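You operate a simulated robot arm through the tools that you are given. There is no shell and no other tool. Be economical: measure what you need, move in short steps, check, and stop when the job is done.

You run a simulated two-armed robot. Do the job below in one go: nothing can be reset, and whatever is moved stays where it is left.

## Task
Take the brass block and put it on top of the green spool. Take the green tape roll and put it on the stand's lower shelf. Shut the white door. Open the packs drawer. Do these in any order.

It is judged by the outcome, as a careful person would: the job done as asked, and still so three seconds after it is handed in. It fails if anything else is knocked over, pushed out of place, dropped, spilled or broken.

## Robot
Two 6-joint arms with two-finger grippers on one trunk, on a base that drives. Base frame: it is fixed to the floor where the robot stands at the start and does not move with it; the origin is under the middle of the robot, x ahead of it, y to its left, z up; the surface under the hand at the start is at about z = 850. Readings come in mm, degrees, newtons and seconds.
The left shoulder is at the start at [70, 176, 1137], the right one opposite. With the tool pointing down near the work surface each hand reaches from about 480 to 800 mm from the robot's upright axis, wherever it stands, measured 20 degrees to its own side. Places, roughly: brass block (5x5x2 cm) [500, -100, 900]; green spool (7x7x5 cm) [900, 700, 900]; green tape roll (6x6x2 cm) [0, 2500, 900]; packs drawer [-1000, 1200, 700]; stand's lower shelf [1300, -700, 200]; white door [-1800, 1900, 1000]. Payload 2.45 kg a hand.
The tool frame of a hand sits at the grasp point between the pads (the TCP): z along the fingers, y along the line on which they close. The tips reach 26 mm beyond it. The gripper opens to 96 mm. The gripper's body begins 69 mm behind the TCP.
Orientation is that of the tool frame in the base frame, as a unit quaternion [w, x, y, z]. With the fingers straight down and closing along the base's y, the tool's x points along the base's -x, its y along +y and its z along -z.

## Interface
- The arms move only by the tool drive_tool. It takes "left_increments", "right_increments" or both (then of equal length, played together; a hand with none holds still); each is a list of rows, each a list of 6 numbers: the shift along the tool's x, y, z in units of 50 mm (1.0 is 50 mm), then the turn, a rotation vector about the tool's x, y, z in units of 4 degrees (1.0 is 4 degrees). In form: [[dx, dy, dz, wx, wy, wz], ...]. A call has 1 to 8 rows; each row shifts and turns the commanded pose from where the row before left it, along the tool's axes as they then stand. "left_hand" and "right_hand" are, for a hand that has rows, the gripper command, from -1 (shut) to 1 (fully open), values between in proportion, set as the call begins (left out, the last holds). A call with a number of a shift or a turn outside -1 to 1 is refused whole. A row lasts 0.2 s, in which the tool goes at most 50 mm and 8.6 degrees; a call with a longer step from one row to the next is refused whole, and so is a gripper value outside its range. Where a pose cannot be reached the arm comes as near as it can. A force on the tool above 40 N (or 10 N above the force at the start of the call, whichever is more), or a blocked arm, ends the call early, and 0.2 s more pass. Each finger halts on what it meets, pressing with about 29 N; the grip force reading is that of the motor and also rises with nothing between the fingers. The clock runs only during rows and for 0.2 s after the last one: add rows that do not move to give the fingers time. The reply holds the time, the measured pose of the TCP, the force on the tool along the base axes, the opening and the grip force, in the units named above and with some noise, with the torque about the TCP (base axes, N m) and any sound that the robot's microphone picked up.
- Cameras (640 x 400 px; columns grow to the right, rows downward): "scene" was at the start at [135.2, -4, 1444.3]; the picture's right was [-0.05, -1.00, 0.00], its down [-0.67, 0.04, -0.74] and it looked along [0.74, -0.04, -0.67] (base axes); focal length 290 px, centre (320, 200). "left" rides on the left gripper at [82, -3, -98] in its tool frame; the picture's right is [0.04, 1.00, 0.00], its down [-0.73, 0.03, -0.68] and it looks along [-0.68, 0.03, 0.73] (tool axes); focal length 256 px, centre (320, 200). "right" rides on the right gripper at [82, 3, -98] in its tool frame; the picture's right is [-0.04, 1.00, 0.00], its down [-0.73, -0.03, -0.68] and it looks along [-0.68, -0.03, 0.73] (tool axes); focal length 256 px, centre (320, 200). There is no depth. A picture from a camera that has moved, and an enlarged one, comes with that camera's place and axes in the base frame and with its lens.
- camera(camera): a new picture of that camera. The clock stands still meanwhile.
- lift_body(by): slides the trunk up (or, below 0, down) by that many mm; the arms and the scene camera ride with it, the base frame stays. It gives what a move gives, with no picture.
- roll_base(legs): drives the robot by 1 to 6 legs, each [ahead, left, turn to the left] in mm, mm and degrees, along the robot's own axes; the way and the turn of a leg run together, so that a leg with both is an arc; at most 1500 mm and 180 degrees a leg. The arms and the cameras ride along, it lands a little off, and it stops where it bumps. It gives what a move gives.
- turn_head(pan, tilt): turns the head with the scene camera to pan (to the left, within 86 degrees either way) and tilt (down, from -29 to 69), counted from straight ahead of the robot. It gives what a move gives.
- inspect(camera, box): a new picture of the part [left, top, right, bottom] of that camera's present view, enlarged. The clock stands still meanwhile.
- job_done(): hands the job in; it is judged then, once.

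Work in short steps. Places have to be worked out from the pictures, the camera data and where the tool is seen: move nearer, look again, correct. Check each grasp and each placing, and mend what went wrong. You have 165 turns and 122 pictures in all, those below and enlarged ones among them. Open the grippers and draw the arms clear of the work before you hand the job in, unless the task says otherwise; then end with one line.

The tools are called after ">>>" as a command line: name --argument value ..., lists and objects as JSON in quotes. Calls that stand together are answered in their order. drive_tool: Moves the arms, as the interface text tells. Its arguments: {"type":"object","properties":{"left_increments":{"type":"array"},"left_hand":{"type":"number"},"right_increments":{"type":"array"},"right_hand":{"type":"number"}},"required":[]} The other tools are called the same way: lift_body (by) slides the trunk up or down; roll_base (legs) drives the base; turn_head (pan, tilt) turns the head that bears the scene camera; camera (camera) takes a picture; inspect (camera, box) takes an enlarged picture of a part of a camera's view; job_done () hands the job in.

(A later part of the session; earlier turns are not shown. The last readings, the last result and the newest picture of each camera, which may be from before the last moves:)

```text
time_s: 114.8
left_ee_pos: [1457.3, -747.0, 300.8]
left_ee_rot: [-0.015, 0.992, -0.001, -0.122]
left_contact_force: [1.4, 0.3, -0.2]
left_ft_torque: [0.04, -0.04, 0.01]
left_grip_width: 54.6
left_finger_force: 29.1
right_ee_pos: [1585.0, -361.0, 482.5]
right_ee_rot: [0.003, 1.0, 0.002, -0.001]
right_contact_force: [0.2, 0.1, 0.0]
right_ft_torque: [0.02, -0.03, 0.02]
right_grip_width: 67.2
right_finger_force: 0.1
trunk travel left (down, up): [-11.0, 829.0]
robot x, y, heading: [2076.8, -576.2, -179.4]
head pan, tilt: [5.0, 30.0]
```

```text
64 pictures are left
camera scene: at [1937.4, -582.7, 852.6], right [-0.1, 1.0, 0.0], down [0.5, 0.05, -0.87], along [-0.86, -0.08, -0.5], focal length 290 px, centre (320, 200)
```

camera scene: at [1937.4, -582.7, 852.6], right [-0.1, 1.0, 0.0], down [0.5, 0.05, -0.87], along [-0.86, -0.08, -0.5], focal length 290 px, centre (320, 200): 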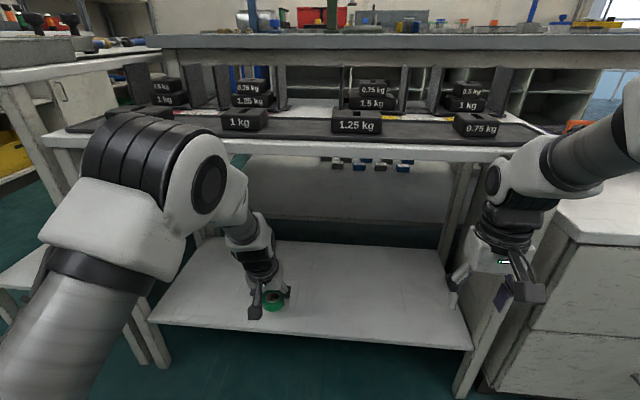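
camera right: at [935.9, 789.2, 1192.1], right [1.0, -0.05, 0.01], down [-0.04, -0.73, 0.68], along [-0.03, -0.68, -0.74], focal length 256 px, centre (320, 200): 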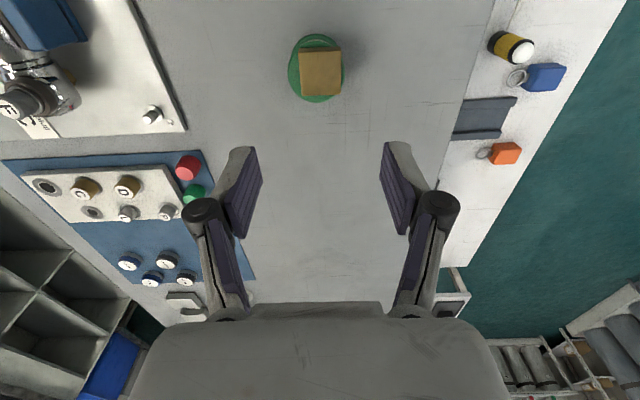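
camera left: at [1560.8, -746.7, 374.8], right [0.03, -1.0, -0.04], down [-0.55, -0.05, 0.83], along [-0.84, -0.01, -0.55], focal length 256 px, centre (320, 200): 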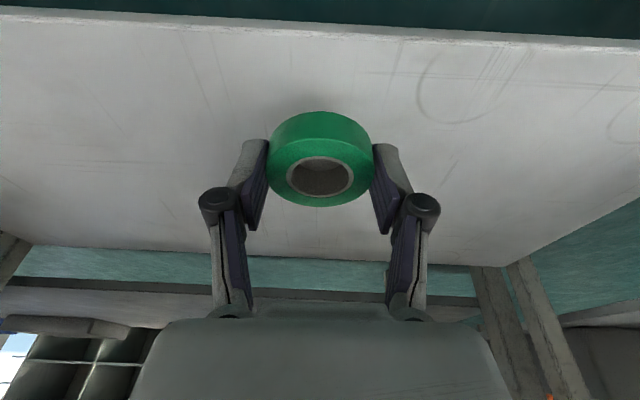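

The tape is over the shelf now. I'll move 42 mm further in and down to z≈250.

>>> drive_tool --left_increments '[[-0.285, 0.015, 0.585, 0, 0, 0], [-0.285, 0.015, 0.585, 0, 0, 0], [0, 0, 0, 0, 0, 0]]'

>>> camera --camera "left"

>>> inspect --camera "scene" --box '[200, 220, 340, 340]'

```text
time_s: 115.6
left_ee_pos: [1414.9, -746.8, 250.8]
left_ee_rot: [-0.014, 0.993, -0.001, -0.121]
left_contact_force: [0.2, 0.6, -0.3]
left_ft_torque: [0.02, 0.0, 0.02]
left_grip_width: 54.9
left_finger_force: 29.6
right_ee_pos: [1585.1, -360.5, 484.3]
right_ee_rot: [0.003, 1.0, 0.003, 0.0]
right_contact_force: [-0.9, 0.9, -0.9]
right_ft_torque: [0.05, 0.0, 0.01]
right_grip_width: 67.1
right_finger_force: 0.0
trunk travel left (down, up): [-11.0, 829.0]
robot x, y, heading: [2076.3, -573.6, -179.5]
head pan, tilt: [5.0, 30.0]
```

```text
63 pictures are left
camera left: at [1518.4, -747.5, 324.0], right [0.03, -1.0, -0.04], down [-0.55, -0.05, 0.83], along [-0.84, -0.01, -0.55], focal length 256 px, centre (320, 200)
```

left: 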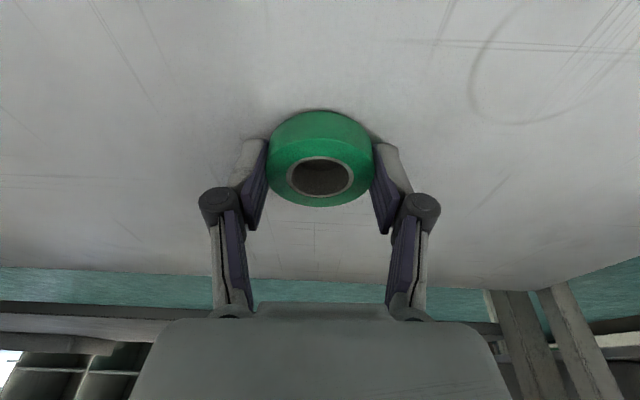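

```text
3.33 times, centred on (270, 280) of scene
camera zoom: at [1937.2, -582.7, 852.6], right [-0.1, 1.0, 0.0], down [0.5, 0.05, -0.87], along [-0.86, -0.08, -0.5], focal length 967 px, centre (487, -67)
```

zoom: 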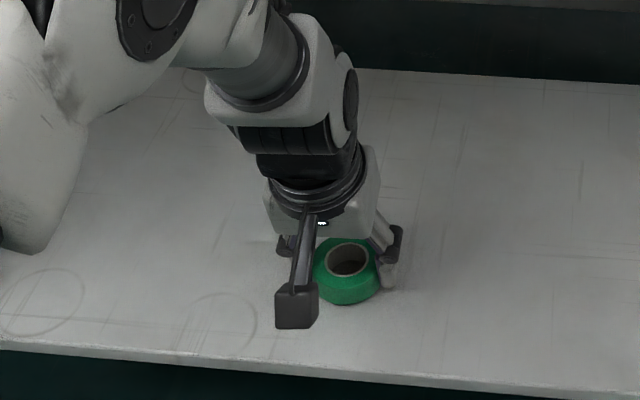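

Close to the shelf. I'll lower 8 mm, then in smaller steps, watching the force.

>>> drive_tool --left_increments '[[0.039, 0.004, 0.155, 0, 0, 0], [0, 0, 0, 0, 0, 0]]'

>>> drive_tool --left_increments '[[0.019, 0.002, 0.077, 0, 0, 0], [0, 0, 0, 0, 0, 0]]'

>>> drive_tool --left_increments '[[0.015, 0.002, 0.06, 0, 0, 0], [0, 0, 0, 0, 0, 0]]'

```text
time_s: 116.2
left_ee_pos: [1414.0, -746.5, 246.5]
left_ee_rot: [-0.013, 0.992, 0.0, -0.124]
left_contact_force: [1.5, -0.3, 20.2]
left_ft_torque: [-0.57, -0.14, 0.09]
left_grip_width: 55.2
left_finger_force: 28.8
right_ee_pos: [1584.8, -359.8, 484.3]
right_ee_rot: [0.003, 1.0, 0.002, -0.001]
right_contact_force: [0.8, -0.9, -0.1]
right_ft_torque: [-0.01, -0.02, -0.02]
right_grip_width: 67.2
right_finger_force: 0.0
trunk travel left (down, up): [-11.0, 829.0]
robot x, y, heading: [2076.2, -576.0, -179.5]
head pan, tilt: [5.0, 30.0]
```

```text
time_s: 116.7
left_ee_pos: [1412.8, -746.2, 246.3]
left_ee_rot: [-0.013, 0.992, -0.001, -0.126]
left_contact_force: [10.6, 0.1, 26.5]
left_ft_torque: [-0.77, -0.42, 0.37]
left_grip_width: 55.4
left_finger_force: 28.8
right_ee_pos: [1585.5, -360.5, 484.7]
right_ee_rot: [0.004, 1.0, 0.002, 0.0]
right_contact_force: [-0.5, 0.5, 0.3]
right_ft_torque: [0.04, 0.01, 0.08]
right_grip_width: 67.5
right_finger_force: 0.0
trunk travel left (down, up): [-11.0, 829.0]
robot x, y, heading: [2075.8, -574.9, -179.5]
head pan, tilt: [5.0, 30.0]
stopped in row 2 (left hand): the force on the tool passed its limit at 43 N (the readings are from after the stop); the commanded pose is now the measured one
```

```text
time_s: 117.0
left_ee_pos: [1413.0, -746.9, 246.9]
left_ee_rot: [-0.014, 0.992, -0.002, -0.129]
left_contact_force: [10.1, -0.4, 24.1]
left_ft_torque: [-0.72, -0.42, 0.37]
left_grip_width: 54.9
left_finger_force: 28.6
right_ee_pos: [1585.5, -360.9, 484.0]
right_ee_rot: [0.002, 1.0, 0.004, -0.001]
right_contact_force: [1.0, -0.2, -0.8]
right_ft_torque: [-0.02, 0.01, 0.01]
right_grip_width: 67.1
right_finger_force: 0.0
trunk travel left (down, up): [-11.0, 829.0]
robot x, y, heading: [2077.7, -573.6, -179.6]
head pan, tilt: [5.0, 30.0]
stopped in row 1 (left hand): the force on the tool passed its limit at 44 N (the readings are from after the stop); the commanded pose is now the measured one
```

The tape is pressed on the shelf at about 25 N. I'll ease up 1 mm and open the fingers.

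>>> drive_tool --left_increments '[[-0.005, 0, -0.03, 0, 0, 0], [0, 0, 0, 0, 0, 0]]'

>>> drive_tool --left_increments '[[0, 0, 0, 0, 0, 0], [0, 0, 0, 0, 0, 0]]' --left_hand 0.7

>>> camera --camera "left"

```text
time_s: 117.6
left_ee_pos: [1412.4, -746.5, 245.2]
left_ee_rot: [-0.014, 0.992, -0.001, -0.128]
left_contact_force: [-0.8, -1.0, 20.4]
left_ft_torque: [-0.72, -0.1, -0.05]
left_grip_width: 55.0
left_finger_force: 28.9
right_ee_pos: [1584.4, -361.7, 483.8]
right_ee_rot: [0.003, 1.0, 0.002, -0.001]
right_contact_force: [0.0, 0.3, 0.0]
right_ft_torque: [-0.02, 0.0, -0.06]
right_grip_width: 67.1
right_finger_force: 0.0
trunk travel left (down, up): [-11.0, 829.0]
robot x, y, heading: [2076.2, -574.8, -179.3]
head pan, tilt: [5.0, 30.0]
```

```text
time_s: 118.2
left_ee_pos: [1414.7, -747.6, 242.8]
left_ee_rot: [-0.014, 0.992, -0.001, -0.126]
left_contact_force: [0.1, -0.3, -0.3]
left_ft_torque: [-0.01, -0.03, 0.0]
left_grip_width: 81.7
left_finger_force: 0.1
right_ee_pos: [1584.5, -360.5, 482.9]
right_ee_rot: [0.003, 1.0, 0.003, 0.001]
right_contact_force: [0.1, -0.3, 0.3]
right_ft_torque: [-0.02, 0.01, 0.03]
right_grip_width: 67.2
right_finger_force: 0.0
trunk travel left (down, up): [-11.0, 829.0]
robot x, y, heading: [2075.0, -572.4, -179.4]
head pan, tilt: [5.0, 30.0]
```

```text
61 pictures are left
camera left: at [1517.3, -747.5, 316.2], right [0.03, -1.0, -0.04], down [-0.54, -0.05, 0.84], along [-0.84, -0.01, -0.54], focal length 256 px, centre (320, 200)
```

left: 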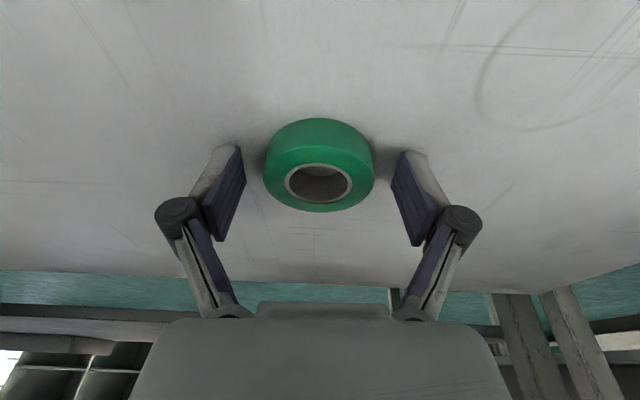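

Released, with the tape lying on the shelf. I'll withdraw up and back along the tool axis, then roll back, and look.

>>> drive_tool --left_increments '[[0, 0, -0.6, 0, 0, 0], [0, 0, -0.8, 0, 0, 0], [0.8, 0, -0.3, 0, 0, 0], [0, 0, 0, 0, 0, 0]]'

>>> roll_base --legs '[[-300, 0, 0]]'

>>> inspect --camera "scene" --box '[150, 180, 390, 330]'

```text
time_s: 119.2
left_ee_pos: [1472.2, -747.9, 316.4]
left_ee_rot: [-0.015, 0.992, -0.002, -0.124]
left_contact_force: [0.2, -0.2, 0.2]
left_ft_torque: [0.0, 0.0, 0.0]
left_grip_width: 81.6
left_finger_force: 0.0
right_ee_pos: [1584.0, -360.7, 484.4]
right_ee_rot: [0.003, 1.0, 0.003, 0.001]
right_contact_force: [-0.1, 0.6, 0.6]
right_ft_torque: [0.01, -0.03, 0.04]
right_grip_width: 67.6
right_finger_force: 0.0
trunk travel left (down, up): [-11.0, 829.0]
robot x, y, heading: [2075.8, -573.4, -179.5]
head pan, tilt: [5.0, 30.0]
```

```text
time_s: 121.3
left_ee_pos: [1773.6, -745.3, 316.0]
left_ee_rot: [-0.013, 0.992, -0.001, -0.126]
left_contact_force: [-0.7, 0.2, -1.2]
left_ft_torque: [-0.02, -0.01, -0.01]
left_grip_width: 81.5
left_finger_force: 0.0
right_ee_pos: [1885.3, -358.0, 482.7]
right_ee_rot: [0.003, 1.0, 0.002, 0.001]
right_contact_force: [0.3, 0.3, -0.1]
right_ft_torque: [0.02, -0.02, 0.0]
right_grip_width: 67.2
right_finger_force: 0.1
trunk travel left (down, up): [-11.0, 829.0]
robot x, y, heading: [2376.7, -569.9, -179.4]
head pan, tilt: [5.0, 30.0]
```

```text
2.67 times, centred on (270, 255) of scene
camera zoom: at [2238.0, -579.6, 852.6], right [-0.1, 1.0, 0.0], down [0.5, 0.05, -0.87], along [-0.86, -0.08, -0.5], focal length 774 px, centre (453, 53)
```

zoom: 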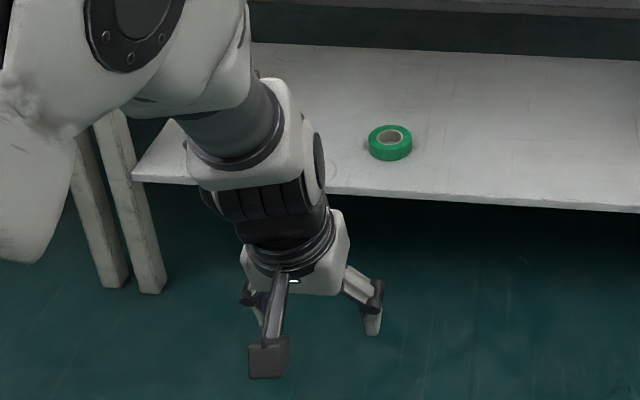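

The tape lies flat on the shelf. Now I'll raise the trunk and drive round to the counter side for the drawer and door.

>>> lift_body --by 400

>>> lift_body --by 210

>>> drive_tool --left_increments '[[-0.24, 0, -0.95, 0, 0, 0], [-0.24, 0, -0.95, 0, 0, 0], [-0.24, 0, -0.95, 0, 0, 0], [-0.24, 0, -0.95, 0, 0, 0], [0, 0, 0, 0, 0, 0]]'

>>> roll_base --legs '[[0, -1500, 0], [0, -720, 0]]'

>>> turn_head --pan 0 --tilt 30

>>> camera --camera "scene"

```text
time_s: 125.1
left_ee_pos: [1773.5, -744.8, 716.5]
left_ee_rot: [-0.013, 0.992, -0.001, -0.125]
left_contact_force: [-0.3, -0.3, 0.1]
left_ft_torque: [-0.03, -0.01, 0.04]
left_grip_width: 81.8
left_finger_force: 0.1
right_ee_pos: [1885.0, -358.1, 882.8]
right_ee_rot: [0.002, 1.0, 0.003, 0.0]
right_contact_force: [-0.6, 0.2, 0.0]
right_ft_torque: [-0.02, -0.02, 0.0]
right_grip_width: 67.1
right_finger_force: 0.0
trunk travel left (down, up): [-411.0, 429.0]
robot x, y, heading: [2378.3, -572.5, -179.2]
head pan, tilt: [5.0, 30.0]
```

```text
time_s: 127.3
left_ee_pos: [1773.2, -744.4, 925.6]
left_ee_rot: [-0.014, 0.992, -0.002, -0.125]
left_contact_force: [0.1, -0.3, -0.9]
left_ft_torque: [0.0, 0.0, -0.02]
left_grip_width: 81.8
left_finger_force: 0.0
right_ee_pos: [1884.3, -357.5, 1093.4]
right_ee_rot: [0.002, 1.0, 0.003, 0.001]
right_contact_force: [0.1, 0.9, -0.4]
right_ft_torque: [0.01, 0.0, 0.01]
right_grip_width: 67.3
right_finger_force: 0.1
trunk travel left (down, up): [-621.0, 219.0]
robot x, y, heading: [2379.1, -572.0, -179.7]
head pan, tilt: [5.0, 30.0]
```

```text
time_s: 128.6
left_ee_pos: [1770.6, -750.5, 1122.4]
left_ee_rot: [-0.014, 0.992, -0.002, -0.125]
left_contact_force: [-0.5, 0.3, -1.1]
left_ft_torque: [0.02, 0.0, 0.0]
left_grip_width: 81.6
left_finger_force: 0.0
right_ee_pos: [1884.9, -358.2, 1092.9]
right_ee_rot: [0.003, 1.0, 0.003, 0.0]
right_contact_force: [0.2, -0.5, -0.3]
right_ft_torque: [0.02, 0.02, 0.0]
right_grip_width: 67.3
right_finger_force: 0.1
trunk travel left (down, up): [-621.0, 219.0]
robot x, y, heading: [2379.6, -571.2, -179.6]
head pan, tilt: [5.0, 30.0]
```

```text
time_s: 139.5
left_ee_pos: [1742.5, 1465.4, 1122.9]
left_ee_rot: [-0.013, 0.992, 0.004, -0.126]
left_contact_force: [-0.4, 1.2, 0.0]
left_ft_torque: [-0.03, 0.01, -0.03]
left_grip_width: 81.5
left_finger_force: 0.1
right_ee_pos: [1852.4, 1859.8, 1092.9]
right_ee_rot: [0.002, 1.0, 0.008, 0.001]
right_contact_force: [-0.6, -0.1, -0.1]
right_ft_torque: [-0.01, 0.01, -0.03]
right_grip_width: 67.3
right_finger_force: 0.1
trunk travel left (down, up): [-621.0, 219.0]
robot x, y, heading: [2345.3, 1650.6, -178.8]
head pan, tilt: [5.0, 30.0]
```

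```text
time_s: 140.2
left_ee_pos: [1742.7, 1466.0, 1121.3]
left_ee_rot: [-0.013, 0.992, 0.003, -0.126]
left_contact_force: [-0.7, -0.7, 0.0]
left_ft_torque: [0.01, -0.01, 0.02]
left_grip_width: 81.5
left_finger_force: 0.0
right_ee_pos: [1853.0, 1859.7, 1093.0]
right_ee_rot: [0.003, 1.0, 0.006, 0.001]
right_contact_force: [0.4, 0.5, 0.6]
right_ft_torque: [0.0, -0.02, 0.04]
right_grip_width: 67.1
right_finger_force: 0.1
trunk travel left (down, up): [-621.0, 219.0]
robot x, y, heading: [2347.7, 1648.5, -178.8]
head pan, tilt: [0.0, 30.0]
```

```text
59 pictures are left
camera scene: at [2206.2, 1648.3, 1462.6], right [-0.02, 1.0, 0.0], down [0.5, 0.01, -0.87], along [-0.87, -0.02, -0.5], focal length 290 px, centre (320, 200)
```

scene: 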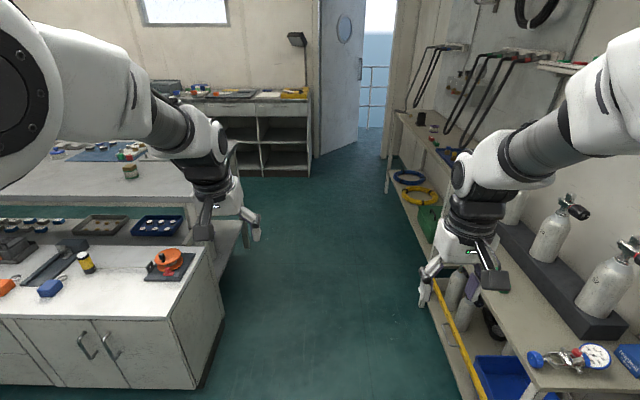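

The way ahead is clear, and I can see the white door standing open outward (hinge near y≈1570). I'll drive forward along y≈1650 to x≈0.

>>> roll_base --legs '[[1200, -15, -1.2], [1150, 0, 0]]'

>>> turn_head --pan 0 --tilt 15

>>> camera --camera "scene"

>>> turn_head --pan 30 --tilt 35

>>> camera --camera "scene"

```text
time_s: 151.7
left_ee_pos: [-596.5, 1482.7, 1123.1]
left_ee_rot: [-0.014, 0.992, -0.006, -0.125]
left_contact_force: [-0.3, -0.1, 0.2]
left_ft_torque: [0.01, -0.01, 0.01]
left_grip_width: 81.5
left_finger_force: 0.0
right_ee_pos: [-478.8, 1874.2, 1093.9]
right_ee_rot: [0.003, 1.0, -0.002, 0.001]
right_contact_force: [0.3, -1.3, -0.6]
right_ft_torque: [0.0, -0.03, 0.0]
right_grip_width: 67.3
right_finger_force: 0.1
trunk travel left (down, up): [-621.0, 219.0]
robot x, y, heading: [8.9, 1653.1, 179.8]
head pan, tilt: [0.0, 30.0]
```

```text
time_s: 152.4
left_ee_pos: [-596.7, 1481.6, 1121.9]
left_ee_rot: [-0.014, 0.992, -0.006, -0.125]
left_contact_force: [0.1, -0.1, 0.0]
left_ft_torque: [0.01, -0.02, 0.04]
left_grip_width: 81.5
left_finger_force: 0.1
right_ee_pos: [-479.1, 1873.1, 1093.5]
right_ee_rot: [0.002, 1.0, -0.002, 0.001]
right_contact_force: [-0.7, 0.3, -0.6]
right_ft_torque: [0.02, -0.05, 0.02]
right_grip_width: 67.3
right_finger_force: 0.0
trunk travel left (down, up): [-621.0, 219.0]
robot x, y, heading: [9.7, 1654.5, 179.5]
head pan, tilt: [0.0, 15.0]
```

```text
58 pictures are left
camera scene: at [-132.6, 1655.7, 1486.7], right [0.0, 1.0, 0.0], down [0.26, 0.0, -0.97], along [-0.97, 0.0, -0.26], focal length 290 px, centre (320, 200)
```

scene: 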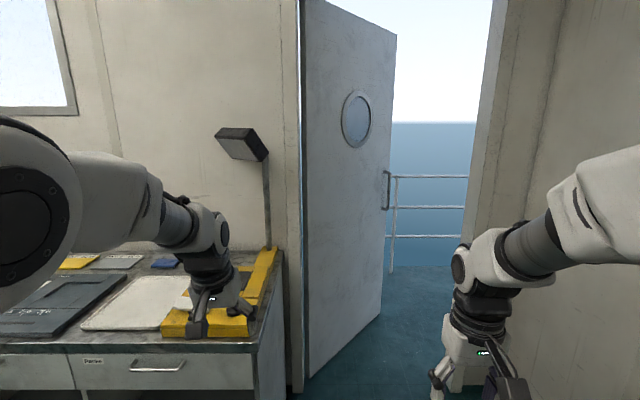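

```text
time_s: 153.4
left_ee_pos: [-597.3, 1482.9, 1121.7]
left_ee_rot: [-0.014, 0.992, -0.006, -0.125]
left_contact_force: [0.4, 0.5, 0.4]
left_ft_torque: [-0.05, 0.01, -0.01]
left_grip_width: 81.6
left_finger_force: 0.0
right_ee_pos: [-479.2, 1873.4, 1092.6]
right_ee_rot: [0.002, 1.0, -0.002, 0.001]
right_contact_force: [-0.1, -0.4, 0.6]
right_ft_torque: [-0.01, -0.01, 0.01]
right_grip_width: 66.9
right_finger_force: 0.1
trunk travel left (down, up): [-621.0, 219.0]
robot x, y, heading: [8.5, 1656.1, 179.7]
head pan, tilt: [30.0, 35.0]
```

```text
57 pictures are left
camera scene: at [-115.4, 1611.7, 1454.8], right [-0.5, 0.87, 0.0], down [0.5, 0.29, -0.82], along [-0.71, -0.41, -0.57], focal length 290 px, centre (320, 200)
```

scene: 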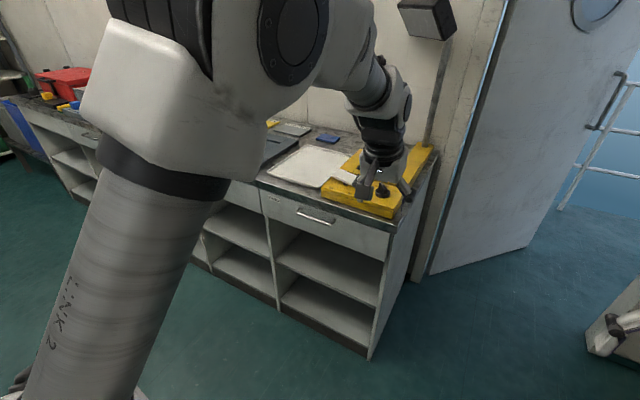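

The drawer handle is near [-915, 1122, 715]. I'll enlarge the drawer labels and the door handle to be sure of both.

>>> inspect --camera "scene" --box '[230, 170, 390, 270]'

>>> turn_head --pan -15 --tilt 15

>>> inspect --camera "scene" --box '[240, 130, 360, 250]'

```text
4.00 times, centred on (310, 220) of scene
camera zoom: at [-115.4, 1611.7, 1454.8], right [-0.5, 0.87, 0.0], down [0.5, 0.29, -0.82], along [-0.71, -0.41, -0.57], focal length 1161 px, centre (360, 120)
```

zoom: 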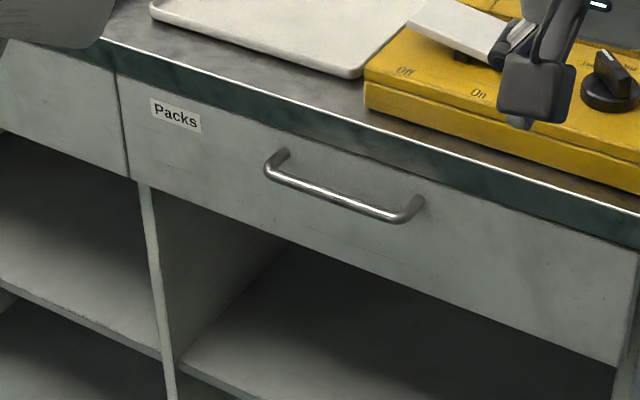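

```text
time_s: 154.5
left_ee_pos: [-596.0, 1481.7, 1122.2]
left_ee_rot: [-0.015, 0.992, -0.006, -0.125]
left_contact_force: [0.4, 0.8, -0.2]
left_ft_torque: [0.02, 0.0, -0.01]
left_grip_width: 81.5
left_finger_force: 0.0
right_ee_pos: [-480.2, 1873.1, 1092.8]
right_ee_rot: [0.003, 1.0, -0.003, 0.0]
right_contact_force: [-0.4, 0.2, 0.2]
right_ft_torque: [0.03, 0.0, 0.03]
right_grip_width: 67.0
right_finger_force: 0.1
trunk travel left (down, up): [-621.0, 219.0]
robot x, y, heading: [8.0, 1652.1, 179.9]
head pan, tilt: [-15.0, 15.0]
```

```text
3.33 times, centred on (300, 190) of scene
camera zoom: at [-129.3, 1679.8, 1486.7], right [0.26, 0.97, 0.0], down [0.25, -0.07, -0.97], along [-0.93, 0.25, -0.26], focal length 967 px, centre (387, 233)
```

zoom: 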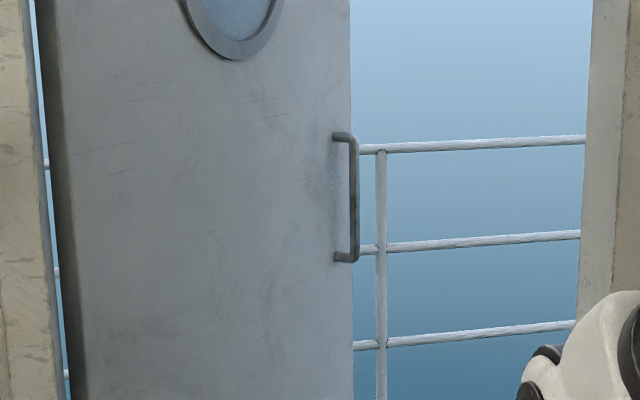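

It is labelled "Packs" with a C-bar handle; the door has a vertical C-bar at its free edge. I'll turn the left hand to point forward and 30° down with the fingers closing in the vertical plane, to grip the drawer bar.

>>> drive_tool --left_increments '[[0, 0, 0, -0.409, -0.409, 0.962], [0, 0, 0, -0.409, -0.409, 0.962], [0, 0, 0, -0.409, -0.409, 0.962], [0, 0, 0, -0.409, -0.409, 0.962], [0, 0, 0, -0.409, -0.409, 0.962], [0, 0, 0, -0.409, -0.409, 0.962], [0, 0, 0, -0.409, -0.409, 0.962], [0, 0, 0, -0.409, -0.409, 0.962]]' --left_hand 0.2

>>> drive_tool --left_increments '[[0, 0, 0, -0.409, -0.409, 0.962], [0, 0, 0, -0.409, -0.409, 0.962], [0, 0, 0, -0.409, -0.409, 0.962], [0, 0, 0, -0.409, -0.409, 0.962], [0, 0, 0, -0.409, -0.409, 0.962], [0, 0, 0, -0.409, -0.409, 0.962], [0, 0, 0, -0.409, -0.409, 0.962], [0, 0, 0, -0.409, -0.409, 0.962]]'

>>> drive_tool --left_increments '[[0, 0, 0, -0.409, -0.409, 0.962], [0, 0, 0, -0.409, -0.409, 0.962], [0, 0, 0, -0.409, -0.409, 0.962], [0, 0, 0, -0.409, -0.409, 0.962], [0, 0, 0, -0.409, -0.409, 0.962], [0, 0, 0, -0.409, -0.409, 0.962], [0, 0, 0, 0, 0, 0]]'

```text
time_s: 156.3
left_ee_pos: [-596.3, 1482.0, 1122.2]
left_ee_rot: [0.13, 0.929, -0.253, -0.237]
left_contact_force: [-0.1, -0.5, -0.1]
left_ft_torque: [-0.03, 0.01, -0.02]
left_grip_width: 57.6
left_finger_force: 0.1
right_ee_pos: [-479.6, 1873.1, 1092.9]
right_ee_rot: [0.002, 1.0, -0.003, -0.001]
right_contact_force: [1.1, 0.2, 0.3]
right_ft_torque: [-0.03, -0.01, 0.0]
right_grip_width: 66.9
right_finger_force: 0.1
trunk travel left (down, up): [-621.0, 219.0]
robot x, y, heading: [11.8, 1650.9, 180.0]
head pan, tilt: [-15.0, 15.0]
```

```text
time_s: 158.1
left_ee_pos: [-596.9, 1480.7, 1124.1]
left_ee_rot: [0.23, 0.806, -0.444, -0.317]
left_contact_force: [0.0, -0.1, 0.8]
left_ft_torque: [0.02, -0.05, 0.01]
left_grip_width: 57.9
left_finger_force: 0.1
left hand out of reach, approached as far as the arm can: row 8
right_ee_pos: [-479.4, 1872.7, 1093.8]
right_ee_rot: [0.004, 1.0, -0.003, 0.001]
right_contact_force: [-0.7, -0.4, 0.2]
right_ft_torque: [-0.02, 0.01, 0.01]
right_grip_width: 67.5
right_finger_force: 0.0
trunk travel left (down, up): [-621.0, 219.0]
robot x, y, heading: [8.0, 1652.4, 179.8]
head pan, tilt: [-15.0, 15.0]
```

```text
time_s: 159.7
left_ee_pos: [-615.6, 1516.6, 1222.7]
left_ee_rot: [0.31, 0.652, -0.586, -0.369]
left_contact_force: [0.8, -0.6, 0.9]
left_ft_torque: [0.0, 0.0, 0.0]
left_grip_width: 57.7
left_finger_force: 0.1
left hand out of reach, approached as far as the arm can: row 1, 2, 3, 4, 5, 6
right_ee_pos: [-481.0, 1873.7, 1092.9]
right_ee_rot: [0.003, 1.0, -0.003, 0.001]
right_contact_force: [-0.3, 0.2, -0.2]
right_ft_torque: [0.01, 0.01, -0.01]
right_grip_width: 67.2
right_finger_force: 0.0
trunk travel left (down, up): [-621.0, 219.0]
robot x, y, heading: [8.9, 1654.0, 179.7]
head pan, tilt: [-15.0, 15.0]
```

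The orientation is nearly right, but that pose is too close for the arm. I'll extend forward, finish the roll and read the pose.

>>> drive_tool --left_increments '[[0.02, 0.06, 0.84, -0.2, 0.13, 0.58], [0.02, 0.06, 0.84, -0.2, 0.13, 0.58], [0.02, 0.06, 0.84, -0.2, 0.13, 0.58], [0, 0, 0, 0, 0, 0]]'

>>> turn_head --pan 25 --tilt 35

>>> camera --camera "scene"

```text
time_s: 160.7
left_ee_pos: [-737.5, 1532.5, 1191.5]
left_ee_rot: [-0.37, -0.6, 0.619, 0.347]
left_contact_force: [0.1, 0.9, -0.1]
left_ft_torque: [0.02, 0.01, -0.04]
left_grip_width: 57.6
left_finger_force: 0.0
left hand out of reach, approached as far as the arm can: row 1, 2
right_ee_pos: [-480.4, 1874.0, 1093.9]
right_ee_rot: [0.002, 1.0, -0.002, 0.002]
right_contact_force: [-0.7, -0.1, 0.1]
right_ft_torque: [-0.01, -0.02, -0.01]
right_grip_width: 67.2
right_finger_force: 0.0
trunk travel left (down, up): [-621.0, 219.0]
robot x, y, heading: [11.5, 1652.0, 179.7]
head pan, tilt: [-15.0, 15.0]
```

```text
time_s: 161.8
left_ee_pos: [-737.1, 1532.1, 1189.1]
left_ee_rot: [-0.369, -0.601, 0.619, 0.345]
left_contact_force: [-0.2, -0.6, -0.2]
left_ft_torque: [-0.02, 0.01, 0.02]
left_grip_width: 57.4
left_finger_force: 0.1
right_ee_pos: [-479.8, 1872.6, 1093.7]
right_ee_rot: [0.003, 1.0, -0.002, 0.001]
right_contact_force: [-0.3, 0.6, -0.1]
right_ft_torque: [0.01, -0.01, -0.01]
right_grip_width: 66.9
right_finger_force: 0.1
trunk travel left (down, up): [-621.0, 219.0]
robot x, y, heading: [7.4, 1655.9, 179.8]
head pan, tilt: [25.0, 35.0]
```

```text
54 pictures are left
camera scene: at [-119.0, 1618.6, 1454.8], right [-0.42, 0.91, 0.0], down [0.52, 0.24, -0.82], along [-0.74, -0.34, -0.57], focal length 290 px, centre (320, 200)
```

scene: 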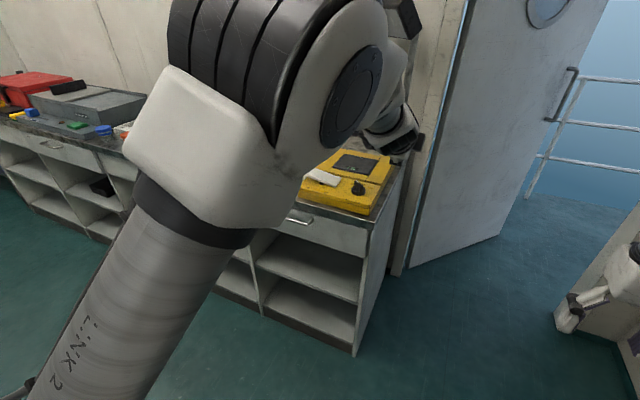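

Orientation is good now, with the hand 745 ahead and 123 left of the robot's axis. I'll strafe 410 left so it lines up with the drawer handle, then lower the trunk 400.

>>> roll_base --legs '[[0, 410, 0]]'

>>> lift_body --by -400

>>> turn_head --pan 5 --tilt 25

>>> camera --camera "scene"

>>> camera --camera "left"

```text
time_s: 164.3
left_ee_pos: [-737.2, 1119.3, 1191.0]
left_ee_rot: [-0.369, -0.601, 0.619, 0.347]
left_contact_force: [-0.1, 0.4, 0.0]
left_ft_torque: [0.02, 0.0, 0.03]
left_grip_width: 57.6
left_finger_force: 0.0
right_ee_pos: [-480.2, 1460.6, 1092.6]
right_ee_rot: [0.003, 1.0, -0.001, 0.001]
right_contact_force: [0.6, -0.6, 0.0]
right_ft_torque: [-0.01, -0.01, 0.0]
right_grip_width: 67.2
right_finger_force: 0.0
trunk travel left (down, up): [-621.0, 219.0]
robot x, y, heading: [12.1, 1240.2, -179.8]
head pan, tilt: [25.0, 35.0]
```

```text
time_s: 168.1
left_ee_pos: [-737.3, 1118.5, 790.1]
left_ee_rot: [-0.369, -0.602, 0.618, 0.346]
left_contact_force: [0.5, 0.2, 0.2]
left_ft_torque: [-0.01, 0.03, 0.01]
left_grip_width: 57.7
left_finger_force: 0.1
right_ee_pos: [-480.1, 1460.9, 693.3]
right_ee_rot: [0.003, 1.0, -0.002, 0.001]
right_contact_force: [-0.4, 0.2, -0.2]
right_ft_torque: [0.0, -0.01, 0.03]
right_grip_width: 67.4
right_finger_force: 0.1
trunk travel left (down, up): [-221.0, 619.0]
robot x, y, heading: [11.0, 1240.7, -180.0]
head pan, tilt: [25.0, 35.0]
```

```text
time_s: 169.0
left_ee_pos: [-737.0, 1117.6, 790.5]
left_ee_rot: [-0.37, -0.601, 0.618, 0.345]
left_contact_force: [0.2, -0.8, 0.1]
left_ft_torque: [0.01, -0.02, -0.03]
left_grip_width: 57.3
left_finger_force: 0.1
right_ee_pos: [-479.6, 1460.5, 692.3]
right_ee_rot: [0.003, 1.0, -0.002, 0.001]
right_contact_force: [0.4, -1.1, -0.3]
right_ft_torque: [-0.01, 0.0, 0.01]
right_grip_width: 67.2
right_finger_force: 0.0
trunk travel left (down, up): [-221.0, 619.0]
robot x, y, heading: [10.9, 1245.2, -179.9]
head pan, tilt: [5.0, 25.0]
```

```text
53 pictures are left
camera scene: at [-130.8, 1235.0, 1070.5], right [-0.09, 1.0, 0.0], down [0.42, 0.04, -0.91], along [-0.9, -0.08, -0.42], focal length 290 px, centre (320, 200)
```

scene: 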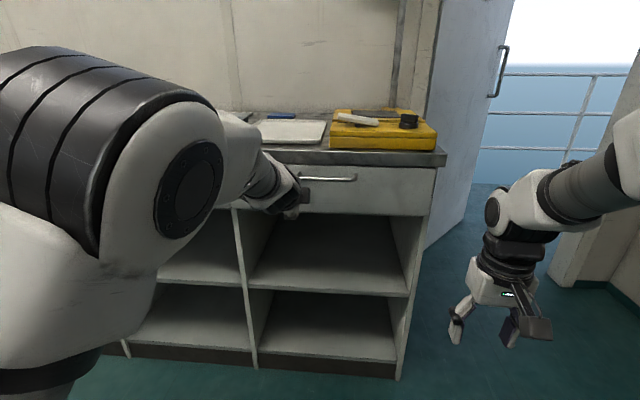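

```text
52 pictures are left
camera left: at [-649.8, 1037.7, 836.6], right [-0.49, 0.0, 0.87], down [0.58, 0.75, 0.33], along [-0.65, 0.67, -0.36], focal length 256 px, centre (320, 200)
```

left: 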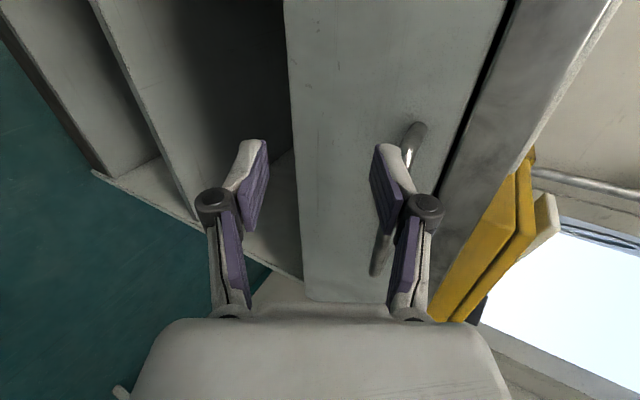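

Triangulated handle: bar centre about [-803, 1183, 820]. I'll strafe 63 right, raise the trunk 58, and narrow the opening to about 30 mm for the approach.

>>> roll_base --legs '[[0, -63, 0]]'

>>> lift_body --by 56

>>> drive_tool --left_increments '[[0, 0, 0, 0, 0, 0], [0, 0, 0, 0, 0, 0]]' --left_hand -0.375

>>> camera --camera "left"

>>> inspect --camera "scene" --box '[240, 130, 400, 230]'

```text
time_s: 169.9
left_ee_pos: [-737.5, 1183.5, 790.9]
left_ee_rot: [-0.37, -0.601, 0.619, 0.345]
left_contact_force: [-0.6, 0.1, -0.1]
left_ft_torque: [0.02, -0.02, 0.03]
left_grip_width: 57.6
left_finger_force: 0.0
right_ee_pos: [-480.1, 1525.1, 692.6]
right_ee_rot: [0.004, 1.0, -0.002, 0.001]
right_contact_force: [0.2, -0.2, 0.2]
right_ft_torque: [-0.03, 0.02, 0.01]
right_grip_width: 67.2
right_finger_force: 0.1
trunk travel left (down, up): [-221.0, 619.0]
robot x, y, heading: [12.9, 1302.7, -180.0]
head pan, tilt: [5.0, 25.0]
```

```text
time_s: 170.9
left_ee_pos: [-736.6, 1182.2, 844.7]
left_ee_rot: [-0.369, -0.601, 0.618, 0.346]
left_contact_force: [-0.4, 0.7, 0.9]
left_ft_torque: [0.01, -0.01, 0.01]
left_grip_width: 57.6
left_finger_force: 0.1
right_ee_pos: [-480.5, 1522.3, 748.8]
right_ee_rot: [0.003, 1.0, -0.002, 0.0]
right_contact_force: [0.2, 0.0, -0.2]
right_ft_torque: [0.01, -0.03, -0.03]
right_grip_width: 67.1
right_finger_force: 0.1
trunk travel left (down, up): [-277.0, 563.0]
robot x, y, heading: [10.1, 1305.3, -180.1]
head pan, tilt: [5.0, 25.0]
```

```text
time_s: 171.5
left_ee_pos: [-736.6, 1182.0, 845.2]
left_ee_rot: [-0.37, -0.601, 0.618, 0.346]
left_contact_force: [0.3, 0.6, -0.4]
left_ft_torque: [0.02, 0.0, 0.03]
left_grip_width: 29.8
left_finger_force: 0.0
right_ee_pos: [-478.6, 1522.1, 749.0]
right_ee_rot: [0.003, 1.0, -0.002, 0.0]
right_contact_force: [0.6, -0.7, -0.8]
right_ft_torque: [0.02, -0.02, -0.01]
right_grip_width: 67.3
right_finger_force: 0.2
trunk travel left (down, up): [-277.0, 563.0]
robot x, y, heading: [11.5, 1305.6, -179.9]
head pan, tilt: [5.0, 25.0]
```

```text
51 pictures are left
camera left: at [-649.9, 1101.0, 892.8], right [-0.49, 0.0, 0.87], down [0.58, 0.74, 0.33], along [-0.65, 0.67, -0.36], focal length 256 px, centre (320, 200)
```

left: 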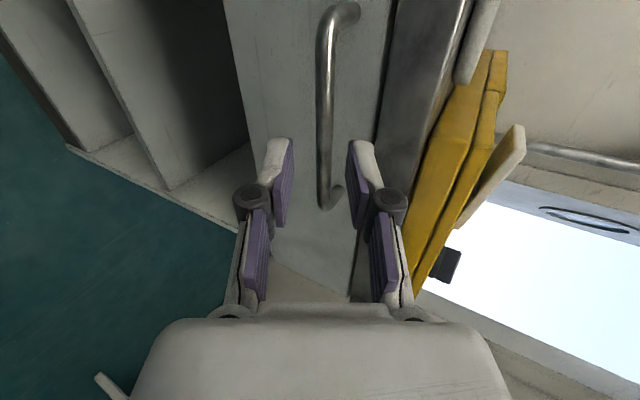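

```text
4.00 times, centred on (320, 180) of scene
camera zoom: at [-130.8, 1298.5, 1126.6], right [-0.09, 1.0, 0.0], down [0.42, 0.04, -0.91], along [-0.9, -0.08, -0.42], focal length 1161 px, centre (320, 280)
```

zoom: 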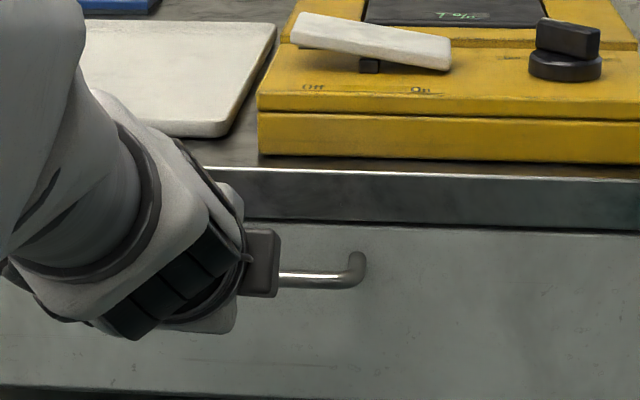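

The bar lies in line with the fingers, within about 4 mm. I'll advance 40 mm with that correction and look again.

>>> drive_tool --left_increments '[[0, 0.08, 0.8, 0, 0, 0], [0, 0, 0, 0, 0, 0]]'

>>> camera --camera "left"

```text
time_s: 172.1
left_ee_pos: [-773.7, 1181.9, 830.1]
left_ee_rot: [-0.371, -0.6, 0.618, 0.347]
left_contact_force: [-0.7, -0.4, -0.4]
left_ft_torque: [0.02, -0.01, -0.02]
left_grip_width: 29.9
left_finger_force: 0.1
right_ee_pos: [-480.6, 1524.0, 748.9]
right_ee_rot: [0.002, 1.0, -0.003, 0.0]
right_contact_force: [0.2, 0.1, 0.2]
right_ft_torque: [0.0, 0.0, 0.01]
right_grip_width: 67.0
right_finger_force: 0.1
trunk travel left (down, up): [-277.0, 563.0]
robot x, y, heading: [5.3, 1304.4, 179.8]
head pan, tilt: [5.0, 25.0]
```

```text
49 pictures are left
camera left: at [-685.5, 1101.2, 876.1], right [-0.48, 0.0, 0.88], down [0.58, 0.74, 0.32], along [-0.65, 0.67, -0.36], focal length 256 px, centre (320, 200)
```

left: 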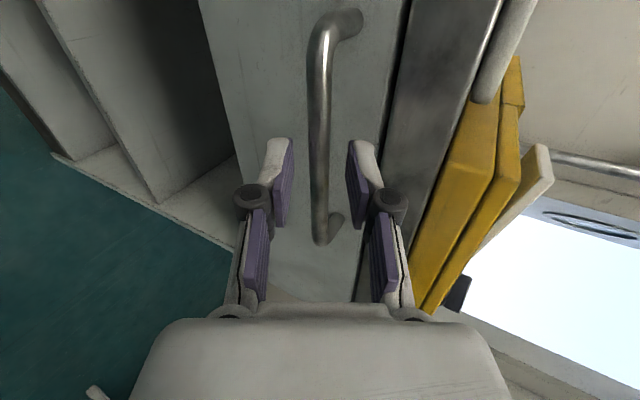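

The bar is centred between the fingers. I'll advance 22 mm and close on it.

>>> drive_tool --left_increments '[[0, 0, 0.22, 0, 0, 0], [0, 0, 0.22, 0, 0, 0], [0, 0, 0, 0, 0, 0]]'

>>> camera --camera "left"

```text
time_s: 172.9
left_ee_pos: [-791.3, 1181.1, 815.5]
left_ee_rot: [-0.372, -0.599, 0.618, 0.348]
left_contact_force: [0.1, 0.4, 0.0]
left_ft_torque: [0.01, -0.01, -0.01]
left_grip_width: 30.1
left_finger_force: 0.1
left hand out of reach, approached as far as the arm can: row 2
right_ee_pos: [-480.1, 1524.5, 749.5]
right_ee_rot: [0.003, 1.0, -0.003, 0.0]
right_contact_force: [0.3, -0.8, 0.0]
right_ft_torque: [0.05, 0.02, -0.01]
right_grip_width: 67.1
right_finger_force: 0.0
trunk travel left (down, up): [-277.0, 563.0]
robot x, y, heading: [7.7, 1306.2, -180.3]
head pan, tilt: [5.0, 25.0]
```

```text
48 pictures are left
camera left: at [-702.3, 1098.8, 861.8], right [-0.48, 0.0, 0.88], down [0.58, 0.74, 0.32], along [-0.65, 0.67, -0.36], focal length 256 px, centre (320, 200)
```

left: 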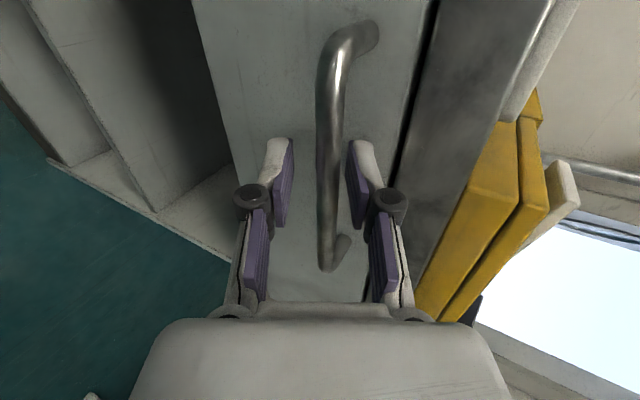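

The arm is at its reach limit, so I need the base a little nearer. I'll draw the hand back 70 mm along its axis and roll ahead 40.

>>> drive_tool --left_increments '[[0, 0, -0.7, 0, 0, 0], [0, 0, -0.7, 0, 0, 0], [0, 0, 0, 0, 0, 0]]'

>>> roll_base --legs '[[40, 0, 0]]'

>>> camera --camera "left"

```text
time_s: 173.7
left_ee_pos: [-731.1, 1182.0, 851.4]
left_ee_rot: [-0.369, -0.602, 0.618, 0.346]
left_contact_force: [0.5, -0.7, 0.1]
left_ft_torque: [-0.02, 0.01, -0.01]
left_grip_width: 29.9
left_finger_force: 0.1
right_ee_pos: [-480.3, 1523.3, 748.3]
right_ee_rot: [0.002, 1.0, -0.002, 0.001]
right_contact_force: [-0.4, -0.8, -0.3]
right_ft_torque: [-0.01, 0.0, -0.02]
right_grip_width: 67.6
right_finger_force: 0.0
trunk travel left (down, up): [-277.0, 563.0]
robot x, y, heading: [10.8, 1305.1, -180.2]
head pan, tilt: [5.0, 25.0]
```

```text
time_s: 174.6
left_ee_pos: [-771.1, 1181.4, 850.8]
left_ee_rot: [-0.369, -0.602, 0.618, 0.345]
left_contact_force: [0.0, -0.6, -0.6]
left_ft_torque: [0.02, 0.03, 0.02]
left_grip_width: 29.8
left_finger_force: 0.0
right_ee_pos: [-520.9, 1523.8, 748.6]
right_ee_rot: [0.002, 1.0, -0.002, 0.001]
right_contact_force: [-0.2, 0.7, 0.0]
right_ft_torque: [0.01, -0.05, -0.02]
right_grip_width: 67.0
right_finger_force: 0.0
trunk travel left (down, up): [-277.0, 563.0]
robot x, y, heading: [-32.7, 1304.0, 180.0]
head pan, tilt: [5.0, 25.0]
```

```text
47 pictures are left
camera left: at [-683.7, 1100.5, 896.8], right [-0.49, 0.0, 0.87], down [0.58, 0.75, 0.33], along [-0.65, 0.67, -0.36], focal length 256 px, centre (320, 200)
```

left: 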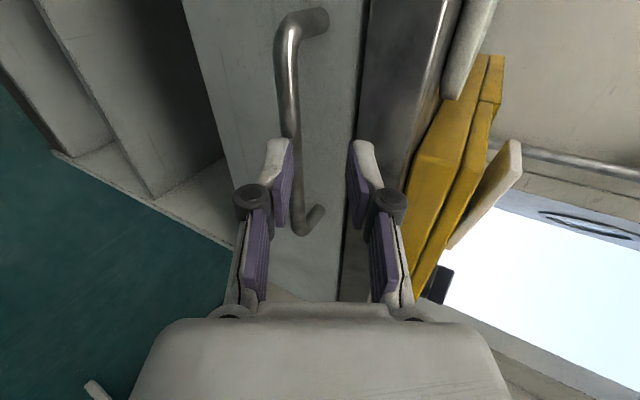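

As expected the bar is now about 18 mm below the axis. I'll shift down by that, advance 15 mm, and look.

>>> drive_tool --left_increments '[[0, -0.36, 0, 0, 0, 0], [0, 0, 0.3, 0, 0, 0], [0, 0, 0, 0, 0, 0]]'

>>> camera --camera "left"

```text
time_s: 175.4
left_ee_pos: [-773.4, 1177.3, 829.3]
left_ee_rot: [-0.368, -0.603, 0.617, 0.347]
left_contact_force: [-0.4, 0.0, -0.1]
left_ft_torque: [-0.02, 0.02, 0.04]
left_grip_width: 30.2
left_finger_force: 0.1
right_ee_pos: [-519.8, 1523.8, 748.3]
right_ee_rot: [0.002, 1.0, -0.003, 0.001]
right_contact_force: [-0.5, -0.2, -0.2]
right_ft_torque: [0.02, 0.0, -0.01]
right_grip_width: 67.3
right_finger_force: 0.1
trunk travel left (down, up): [-277.0, 563.0]
robot x, y, heading: [-30.7, 1303.5, 180.1]
head pan, tilt: [5.0, 25.0]
```

```text
46 pictures are left
camera left: at [-686.3, 1097.3, 875.4], right [-0.49, -0.01, 0.87], down [0.58, 0.75, 0.33], along [-0.65, 0.67, -0.36], focal length 256 px, centre (320, 200)
```

left: 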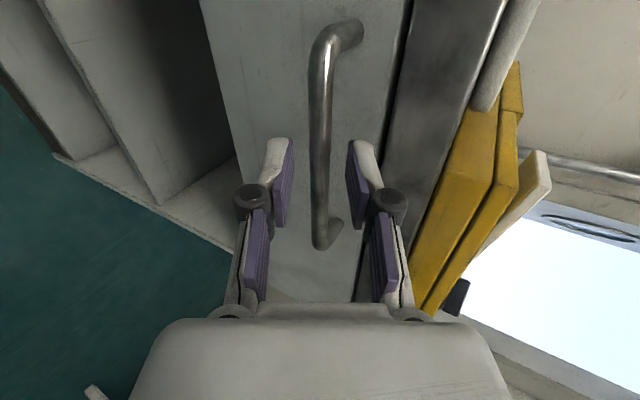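

Centred again. I'll advance 26 mm, then close.

>>> drive_tool --left_increments '[[0, 0, 0.26, 0, 0, 0], [0, 0, 0.26, 0, 0, 0], [0, 0, 0, 0, 0, 0]]'

>>> camera --camera "left"

```text
time_s: 176.2
left_ee_pos: [-796.1, 1181.2, 816.1]
left_ee_rot: [-0.369, -0.601, 0.619, 0.346]
left_contact_force: [2.5, 1.8, -0.4]
left_ft_torque: [-0.02, 0.03, -0.03]
left_grip_width: 30.3
left_finger_force: 0.0
right_ee_pos: [-519.7, 1524.0, 749.8]
right_ee_rot: [0.004, 1.0, -0.002, -0.001]
right_contact_force: [0.3, -0.1, 0.7]
right_ft_torque: [-0.01, 0.0, 0.02]
right_grip_width: 67.4
right_finger_force: 0.0
trunk travel left (down, up): [-277.0, 563.0]
robot x, y, heading: [-31.5, 1304.1, 180.0]
head pan, tilt: [5.0, 25.0]
```

```text
45 pictures are left
camera left: at [-708.8, 1100.0, 861.8], right [-0.49, 0.0, 0.87], down [0.58, 0.74, 0.33], along [-0.65, 0.67, -0.36], focal length 256 px, centre (320, 200)
```

left: 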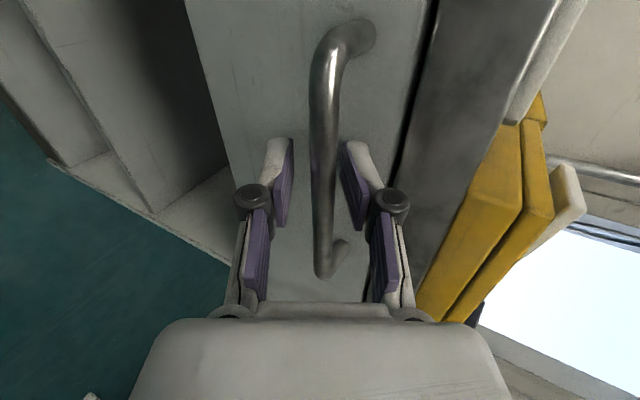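

The bar is at pad depth and the upper tip just touches the drawer front. I'll close the gripper.

>>> drive_tool --left_increments '[[0, 0, -0.04, 0, 0, 0], [0, 0, 0, 0, 0, 0], [0, 0, 0, 0, 0, 0]]' --left_hand -1

```text
time_s: 177.0
left_ee_pos: [-795.3, 1180.4, 817.0]
left_ee_rot: [-0.37, -0.602, 0.618, 0.346]
left_contact_force: [-4.3, 2.1, 2.5]
left_ft_torque: [0.84, 0.01, 0.39]
left_grip_width: 11.4
left_finger_force: 38.2
right_ee_pos: [-520.5, 1524.4, 749.4]
right_ee_rot: [0.002, 1.0, -0.002, 0.001]
right_contact_force: [-0.5, 0.5, -0.6]
right_ft_torque: [0.01, -0.01, -0.01]
right_grip_width: 67.1
right_finger_force: 0.1
trunk travel left (down, up): [-277.0, 563.0]
robot x, y, heading: [-31.4, 1306.1, 180.1]
head pan, tilt: [5.0, 25.0]
```

Gripped on the bar at 11.4 mm. I'll pull by rolling the base back 150.

>>> roll_base --legs '[[-150, 0, 0]]'

>>> camera --camera "scene"

```text
time_s: 178.4
left_ee_pos: [-644.3, 1180.6, 817.3]
left_ee_rot: [-0.369, -0.602, 0.618, 0.346]
left_contact_force: [0.7, 3.3, 3.1]
left_ft_torque: [0.76, 0.04, 0.49]
left_grip_width: 11.2
left_finger_force: 38.6
right_ee_pos: [-370.5, 1524.1, 749.7]
right_ee_rot: [0.002, 1.0, -0.003, -0.001]
right_contact_force: [0.5, 0.1, 0.6]
right_ft_torque: [0.02, 0.01, 0.0]
right_grip_width: 67.2
right_finger_force: 0.2
trunk travel left (down, up): [-277.0, 563.0]
robot x, y, heading: [119.2, 1304.5, 180.1]
head pan, tilt: [5.0, 25.0]
```

```text
44 pictures are left
camera scene: at [-20.7, 1298.9, 1126.6], right [-0.09, 1.0, 0.0], down [0.42, 0.04, -0.91], along [-0.9, -0.08, -0.42], focal length 290 px, centre (320, 200)
```

scene: 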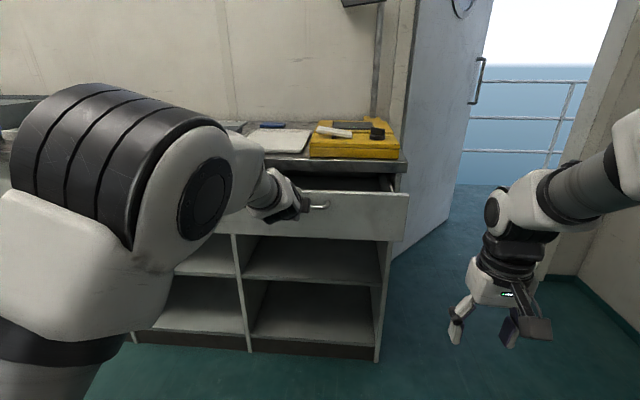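

The drawer has come out 150 mm. I'll pull another 80 mm with the arm.

>>> drive_tool --left_increments '[[0, -0.26, -0.465, 0, 0, 0], [0, -0.26, -0.465, 0, 0, 0], [0, -0.26, -0.465, 0, 0, 0], [0, 0, 0, 0, 0, 0]]'

```text
time_s: 179.4
left_ee_pos: [-569.4, 1167.5, 818.3]
left_ee_rot: [0.356, 0.62, -0.603, -0.353]
left_contact_force: [2.4, 31.4, -13.9]
left_ft_torque: [-0.68, -0.01, -0.49]
left_grip_width: 10.5
left_finger_force: 37.7
right_ee_pos: [-370.4, 1525.7, 747.2]
right_ee_rot: [0.004, 1.0, -0.003, 0.002]
right_contact_force: [1.2, -0.5, 0.6]
right_ft_torque: [0.01, 0.01, -0.03]
right_grip_width: 67.1
right_finger_force: 0.0
trunk travel left (down, up): [-277.0, 563.0]
robot x, y, heading: [122.1, 1312.1, 180.3]
head pan, tilt: [5.0, 25.0]
```

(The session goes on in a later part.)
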